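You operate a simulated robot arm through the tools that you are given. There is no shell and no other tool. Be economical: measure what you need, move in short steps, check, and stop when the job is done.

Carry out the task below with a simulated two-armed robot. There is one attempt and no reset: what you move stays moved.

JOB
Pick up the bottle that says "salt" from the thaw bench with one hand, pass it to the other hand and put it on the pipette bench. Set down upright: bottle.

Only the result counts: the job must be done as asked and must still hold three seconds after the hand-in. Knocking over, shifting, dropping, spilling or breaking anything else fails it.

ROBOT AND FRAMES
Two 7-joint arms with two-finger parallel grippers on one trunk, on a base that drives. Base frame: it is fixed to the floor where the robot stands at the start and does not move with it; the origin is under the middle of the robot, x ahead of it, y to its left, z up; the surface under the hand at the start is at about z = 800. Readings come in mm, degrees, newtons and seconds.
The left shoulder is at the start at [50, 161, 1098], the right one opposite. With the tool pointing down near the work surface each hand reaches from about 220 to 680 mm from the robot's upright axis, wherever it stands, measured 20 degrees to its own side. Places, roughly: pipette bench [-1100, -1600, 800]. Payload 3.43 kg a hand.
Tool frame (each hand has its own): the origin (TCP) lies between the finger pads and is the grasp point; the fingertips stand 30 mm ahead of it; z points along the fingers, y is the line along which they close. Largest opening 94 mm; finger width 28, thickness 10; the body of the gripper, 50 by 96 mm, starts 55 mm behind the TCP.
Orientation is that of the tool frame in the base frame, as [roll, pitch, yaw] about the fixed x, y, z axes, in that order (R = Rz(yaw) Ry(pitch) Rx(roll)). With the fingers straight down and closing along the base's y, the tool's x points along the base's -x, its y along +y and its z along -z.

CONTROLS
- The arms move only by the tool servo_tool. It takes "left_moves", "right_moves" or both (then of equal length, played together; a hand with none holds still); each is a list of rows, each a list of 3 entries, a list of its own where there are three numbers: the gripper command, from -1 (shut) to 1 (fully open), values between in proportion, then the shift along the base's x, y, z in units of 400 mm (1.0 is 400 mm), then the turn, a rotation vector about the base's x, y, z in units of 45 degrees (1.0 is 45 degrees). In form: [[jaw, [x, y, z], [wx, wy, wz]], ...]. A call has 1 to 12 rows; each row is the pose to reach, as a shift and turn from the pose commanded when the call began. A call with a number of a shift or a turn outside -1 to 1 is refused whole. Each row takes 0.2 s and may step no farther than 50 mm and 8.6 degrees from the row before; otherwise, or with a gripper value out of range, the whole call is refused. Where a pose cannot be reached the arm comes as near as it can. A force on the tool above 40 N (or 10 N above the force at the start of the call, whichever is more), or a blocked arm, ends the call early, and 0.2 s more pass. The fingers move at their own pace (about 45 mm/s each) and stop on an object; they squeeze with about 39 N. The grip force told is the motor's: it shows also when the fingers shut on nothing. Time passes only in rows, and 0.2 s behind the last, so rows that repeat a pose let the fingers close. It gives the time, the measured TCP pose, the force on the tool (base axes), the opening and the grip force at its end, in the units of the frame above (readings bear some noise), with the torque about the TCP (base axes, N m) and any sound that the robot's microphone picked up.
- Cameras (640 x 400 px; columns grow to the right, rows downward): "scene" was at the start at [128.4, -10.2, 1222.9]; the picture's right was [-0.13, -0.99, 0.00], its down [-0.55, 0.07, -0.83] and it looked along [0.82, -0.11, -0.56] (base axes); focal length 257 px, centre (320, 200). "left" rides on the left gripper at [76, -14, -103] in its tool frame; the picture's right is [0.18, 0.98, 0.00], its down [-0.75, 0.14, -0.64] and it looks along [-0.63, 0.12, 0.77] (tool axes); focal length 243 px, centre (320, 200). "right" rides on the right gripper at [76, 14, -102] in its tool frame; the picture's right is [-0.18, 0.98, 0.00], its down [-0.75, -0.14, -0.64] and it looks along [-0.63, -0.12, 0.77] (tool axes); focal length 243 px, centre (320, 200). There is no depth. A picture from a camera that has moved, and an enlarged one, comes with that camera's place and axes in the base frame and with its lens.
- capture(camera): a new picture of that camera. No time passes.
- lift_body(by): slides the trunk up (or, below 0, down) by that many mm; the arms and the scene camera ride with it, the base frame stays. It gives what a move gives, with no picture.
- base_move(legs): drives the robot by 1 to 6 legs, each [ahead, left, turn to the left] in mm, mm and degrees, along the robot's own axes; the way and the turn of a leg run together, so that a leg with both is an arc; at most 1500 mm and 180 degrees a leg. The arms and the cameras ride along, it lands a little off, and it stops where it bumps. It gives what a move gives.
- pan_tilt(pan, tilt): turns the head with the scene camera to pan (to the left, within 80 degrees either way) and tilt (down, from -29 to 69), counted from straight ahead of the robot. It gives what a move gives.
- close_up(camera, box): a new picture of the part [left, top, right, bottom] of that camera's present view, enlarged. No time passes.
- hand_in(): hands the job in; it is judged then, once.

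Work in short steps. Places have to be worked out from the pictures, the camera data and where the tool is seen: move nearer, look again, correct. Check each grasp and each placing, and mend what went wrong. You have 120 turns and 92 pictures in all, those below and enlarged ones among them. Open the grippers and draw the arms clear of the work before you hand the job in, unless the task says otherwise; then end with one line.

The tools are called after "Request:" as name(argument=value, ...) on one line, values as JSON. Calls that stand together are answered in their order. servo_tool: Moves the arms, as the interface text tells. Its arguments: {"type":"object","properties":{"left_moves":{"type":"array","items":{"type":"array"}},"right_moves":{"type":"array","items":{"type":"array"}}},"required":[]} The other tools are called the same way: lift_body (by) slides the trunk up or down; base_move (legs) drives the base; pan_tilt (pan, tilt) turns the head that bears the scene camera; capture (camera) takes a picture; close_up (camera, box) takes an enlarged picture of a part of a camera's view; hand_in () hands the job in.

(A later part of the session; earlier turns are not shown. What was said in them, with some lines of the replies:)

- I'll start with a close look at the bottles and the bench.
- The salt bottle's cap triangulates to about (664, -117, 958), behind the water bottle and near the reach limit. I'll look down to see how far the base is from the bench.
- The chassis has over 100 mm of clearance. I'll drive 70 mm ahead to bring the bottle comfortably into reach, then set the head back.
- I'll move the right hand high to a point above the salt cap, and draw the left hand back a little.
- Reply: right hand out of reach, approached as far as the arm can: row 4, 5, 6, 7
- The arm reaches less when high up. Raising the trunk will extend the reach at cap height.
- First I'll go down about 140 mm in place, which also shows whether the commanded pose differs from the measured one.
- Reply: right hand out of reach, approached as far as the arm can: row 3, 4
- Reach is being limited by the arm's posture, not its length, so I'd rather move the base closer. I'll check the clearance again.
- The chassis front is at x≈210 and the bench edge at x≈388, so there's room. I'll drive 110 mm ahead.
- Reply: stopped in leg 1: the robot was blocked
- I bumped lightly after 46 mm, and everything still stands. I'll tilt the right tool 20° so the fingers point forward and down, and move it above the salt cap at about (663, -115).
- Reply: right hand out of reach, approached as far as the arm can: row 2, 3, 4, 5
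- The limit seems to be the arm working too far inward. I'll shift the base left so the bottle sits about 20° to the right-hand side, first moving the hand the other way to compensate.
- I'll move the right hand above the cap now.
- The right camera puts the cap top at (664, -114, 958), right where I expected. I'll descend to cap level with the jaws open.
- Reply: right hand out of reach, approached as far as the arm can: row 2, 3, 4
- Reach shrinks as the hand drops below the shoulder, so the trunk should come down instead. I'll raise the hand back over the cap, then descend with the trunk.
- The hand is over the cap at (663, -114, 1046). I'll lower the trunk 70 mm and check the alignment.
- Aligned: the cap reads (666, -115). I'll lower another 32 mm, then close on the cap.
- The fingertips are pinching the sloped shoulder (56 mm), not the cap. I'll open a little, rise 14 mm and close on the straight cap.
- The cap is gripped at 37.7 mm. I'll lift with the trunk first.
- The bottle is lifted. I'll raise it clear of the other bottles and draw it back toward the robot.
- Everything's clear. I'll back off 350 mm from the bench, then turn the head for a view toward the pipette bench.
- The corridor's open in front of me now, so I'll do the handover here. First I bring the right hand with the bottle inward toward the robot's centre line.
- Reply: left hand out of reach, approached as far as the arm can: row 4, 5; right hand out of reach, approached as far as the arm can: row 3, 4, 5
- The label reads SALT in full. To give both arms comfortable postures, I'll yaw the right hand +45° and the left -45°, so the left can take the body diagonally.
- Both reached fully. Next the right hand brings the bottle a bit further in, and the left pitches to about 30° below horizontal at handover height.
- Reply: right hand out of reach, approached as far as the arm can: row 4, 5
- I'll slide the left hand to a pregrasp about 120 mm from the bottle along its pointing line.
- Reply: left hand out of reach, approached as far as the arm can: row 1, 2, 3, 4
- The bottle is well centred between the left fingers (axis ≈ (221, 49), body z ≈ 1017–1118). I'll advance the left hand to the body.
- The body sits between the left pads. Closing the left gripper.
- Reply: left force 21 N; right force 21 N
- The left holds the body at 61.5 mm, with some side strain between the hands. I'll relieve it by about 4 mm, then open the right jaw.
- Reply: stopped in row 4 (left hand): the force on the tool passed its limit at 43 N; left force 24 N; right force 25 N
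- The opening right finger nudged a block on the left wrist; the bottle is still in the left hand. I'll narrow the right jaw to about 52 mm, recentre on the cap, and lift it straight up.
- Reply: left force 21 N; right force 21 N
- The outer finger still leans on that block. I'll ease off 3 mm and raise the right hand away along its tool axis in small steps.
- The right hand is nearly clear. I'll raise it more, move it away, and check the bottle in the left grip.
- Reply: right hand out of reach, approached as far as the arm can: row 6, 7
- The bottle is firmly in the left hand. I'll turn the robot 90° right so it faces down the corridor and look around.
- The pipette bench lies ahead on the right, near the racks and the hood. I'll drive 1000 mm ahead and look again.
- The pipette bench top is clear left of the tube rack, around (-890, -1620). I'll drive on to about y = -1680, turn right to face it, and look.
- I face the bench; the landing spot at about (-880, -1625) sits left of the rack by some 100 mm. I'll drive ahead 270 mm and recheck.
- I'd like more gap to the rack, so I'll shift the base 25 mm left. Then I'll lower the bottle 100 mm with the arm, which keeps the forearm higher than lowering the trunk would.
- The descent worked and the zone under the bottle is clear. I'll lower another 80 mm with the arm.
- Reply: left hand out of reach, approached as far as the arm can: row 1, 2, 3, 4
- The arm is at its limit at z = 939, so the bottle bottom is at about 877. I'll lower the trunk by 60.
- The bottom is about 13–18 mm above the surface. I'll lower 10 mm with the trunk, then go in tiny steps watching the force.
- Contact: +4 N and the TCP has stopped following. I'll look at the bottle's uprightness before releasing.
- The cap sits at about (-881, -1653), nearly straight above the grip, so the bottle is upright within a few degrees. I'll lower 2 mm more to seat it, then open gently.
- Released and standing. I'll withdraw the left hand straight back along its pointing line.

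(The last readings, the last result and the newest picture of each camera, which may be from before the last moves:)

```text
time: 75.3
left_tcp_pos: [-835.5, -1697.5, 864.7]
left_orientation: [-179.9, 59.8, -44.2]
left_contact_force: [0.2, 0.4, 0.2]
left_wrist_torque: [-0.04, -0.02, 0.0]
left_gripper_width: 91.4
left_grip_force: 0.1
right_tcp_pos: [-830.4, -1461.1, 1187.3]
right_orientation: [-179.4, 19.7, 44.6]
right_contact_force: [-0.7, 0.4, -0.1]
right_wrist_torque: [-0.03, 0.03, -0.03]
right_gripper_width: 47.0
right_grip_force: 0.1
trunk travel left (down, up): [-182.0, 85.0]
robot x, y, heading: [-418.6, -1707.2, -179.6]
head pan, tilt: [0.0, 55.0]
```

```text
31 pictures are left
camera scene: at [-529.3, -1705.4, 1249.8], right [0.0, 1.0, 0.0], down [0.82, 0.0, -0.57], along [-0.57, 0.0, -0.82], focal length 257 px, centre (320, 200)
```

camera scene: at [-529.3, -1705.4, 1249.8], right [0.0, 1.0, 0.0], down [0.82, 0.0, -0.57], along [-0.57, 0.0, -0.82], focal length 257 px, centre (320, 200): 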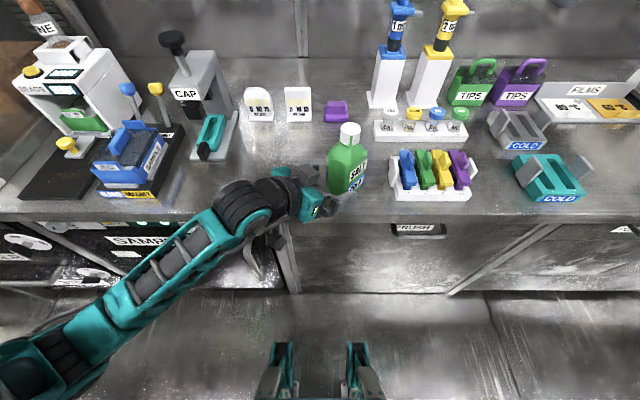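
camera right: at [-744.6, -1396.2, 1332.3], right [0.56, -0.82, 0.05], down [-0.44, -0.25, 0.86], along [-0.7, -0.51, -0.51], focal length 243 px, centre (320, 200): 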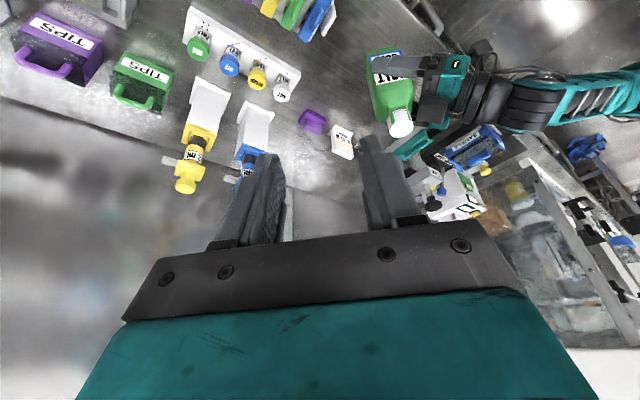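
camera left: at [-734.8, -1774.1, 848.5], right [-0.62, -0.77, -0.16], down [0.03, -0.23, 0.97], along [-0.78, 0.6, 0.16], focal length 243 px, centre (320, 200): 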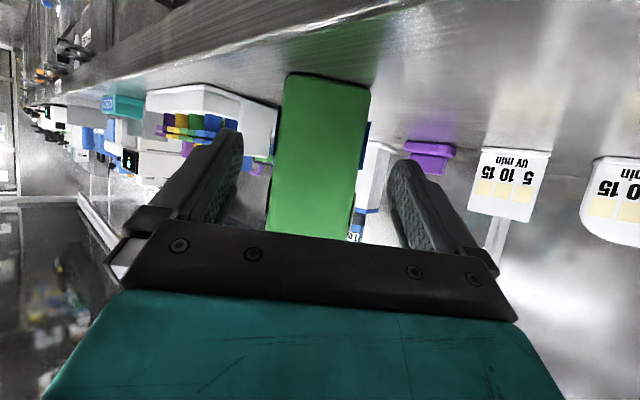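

The bottle stands upright by itself. I'll withdraw a further 60 mm and then up.

Request:
servo_tool(left_moves=[[0.95, [0.06, -0.06, 0], [0, 0, 0]], [0.95, [0.12, -0.12, 0.02], [0, 0, 0]], [0.95, [0.16, -0.14, 0.08], [0, 0, 0]], [0.95, [0.2, -0.15, 0.16], [0, 0, 0]], [0.95, [0.22, -0.15, 0.25], [0, 0, 0]], [0.95, [0.22, -0.15, 0.25], [0, 0, 0]]])

Request:
capture(camera="scene")

```text
time: 76.7
left_tcp_pos: [-768.7, -1749.4, 953.4]
left_orientation: [-179.9, 59.7, -44.1]
left_contact_force: [-0.3, -0.5, 0.2]
left_wrist_torque: [0.02, 0.01, -0.01]
left_gripper_width: 91.7
left_grip_force: 0.1
left hand out of reach, approached as far as the arm can: row 5, 6
right_tcp_pos: [-830.9, -1461.3, 1187.8]
right_orientation: [-179.3, 19.7, 44.5]
right_contact_force: [0.5, 0.7, 0.3]
right_wrist_torque: [-0.01, 0.03, 0.02]
right_gripper_width: 47.0
right_grip_force: 0.1
trunk travel left (down, up): [-182.0, 85.0]
robot x, y, heading: [-415.4, -1704.1, -179.6]
head pan, tilt: [0.0, 55.0]
```

```text
30 pictures are left
camera scene: at [-529.1, -1705.6, 1249.9], right [0.0, 1.0, 0.0], down [0.82, 0.0, -0.57], along [-0.57, 0.0, -0.82], focal length 257 px, centre (320, 200)
```

scene: 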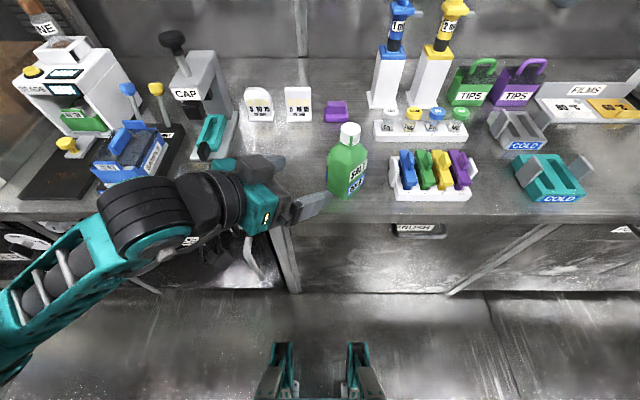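

The left hand is clear of the bottle. I'll open the right jaw, back the base away, and make a final check.

Request:
base_move(legs=[[-220, 0, 0]])

Request:
servo_tool(right_moves=[[0.6, [0, 0, 0], [0, 0, 0]], [1, [0, 0, 0], [0, 0, 0]], [1, [0, 0, 0], [0, 0, 0]]])

Request:
pan_tilt(pan=0, tilt=35)

Request:
capture(camera="scene")

```text
time: 78.4
left_tcp_pos: [-551.0, -1748.1, 952.7]
left_orientation: [-179.9, 59.9, -44.4]
left_contact_force: [-0.3, -0.1, -0.3]
left_wrist_torque: [-0.01, 0.03, 0.05]
left_gripper_width: 91.7
left_grip_force: 0.2
right_tcp_pos: [-613.2, -1460.3, 1187.7]
right_orientation: [-179.5, 19.8, 44.6]
right_contact_force: [-0.5, -0.2, 0.2]
right_wrist_torque: [0.0, 0.03, -0.01]
right_gripper_width: 47.2
right_grip_force: 0.1
trunk travel left (down, up): [-182.0, 85.0]
robot x, y, heading: [-201.5, -1707.9, -179.6]
head pan, tilt: [0.0, 55.0]
```

```text
time: 79.2
left_tcp_pos: [-550.9, -1748.3, 953.2]
left_orientation: [-179.9, 59.8, -44.3]
left_contact_force: [-0.3, -0.4, 0.7]
left_wrist_torque: [0.0, 0.0, -0.01]
left_gripper_width: 91.7
left_grip_force: 0.0
right_tcp_pos: [-612.4, -1459.8, 1187.9]
right_orientation: [-179.4, 19.7, 44.6]
right_contact_force: [0.4, 0.0, 0.3]
right_wrist_torque: [0.02, 0.0, 0.02]
right_gripper_width: 93.9
right_grip_force: 0.1
trunk travel left (down, up): [-182.0, 85.0]
robot x, y, heading: [-199.3, -1707.6, -179.7]
head pan, tilt: [0.0, 55.0]
```

```text
time: 80.0
left_tcp_pos: [-551.1, -1747.8, 952.4]
left_orientation: [-179.9, 59.9, -44.2]
left_contact_force: [0.5, 0.3, -0.4]
left_wrist_torque: [0.0, 0.01, 0.02]
left_gripper_width: 91.6
left_grip_force: 0.2
right_tcp_pos: [-611.3, -1460.4, 1187.5]
right_orientation: [-179.5, 19.8, 44.6]
right_contact_force: [-0.5, -0.6, 0.1]
right_wrist_torque: [0.0, -0.01, 0.02]
right_gripper_width: 93.9
right_grip_force: 0.0
trunk travel left (down, up): [-182.0, 85.0]
robot x, y, heading: [-200.4, -1709.0, -179.8]
head pan, tilt: [0.0, 35.0]
```

```text
29 pictures are left
camera scene: at [-326.8, -1704.5, 1278.0], right [0.0, 1.0, 0.0], down [0.57, 0.0, -0.82], along [-0.82, 0.0, -0.57], focal length 257 px, centre (320, 200)
```

scene: 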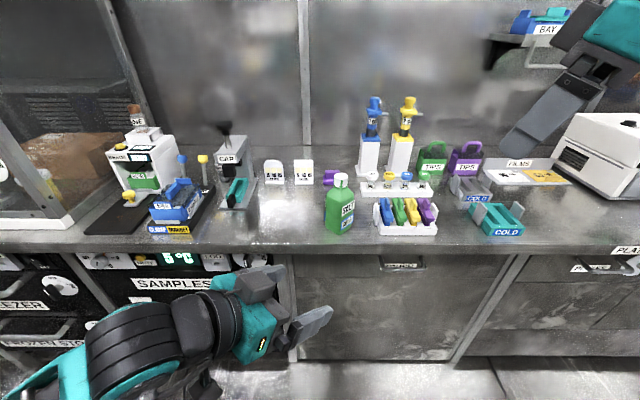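

The salt bottle stands upright on the pipette bench, both grippers are open and clear, and nothing else looks disturbed. I'm handing in.

Request:
hand_in()

```text
The job is handed in.
```

I picked up the salt bottle from the thaw bench with the right hand, passed it to the left, and set it upright on the pipette bench. The final picture showed it standing, and I saw nothing else moved.
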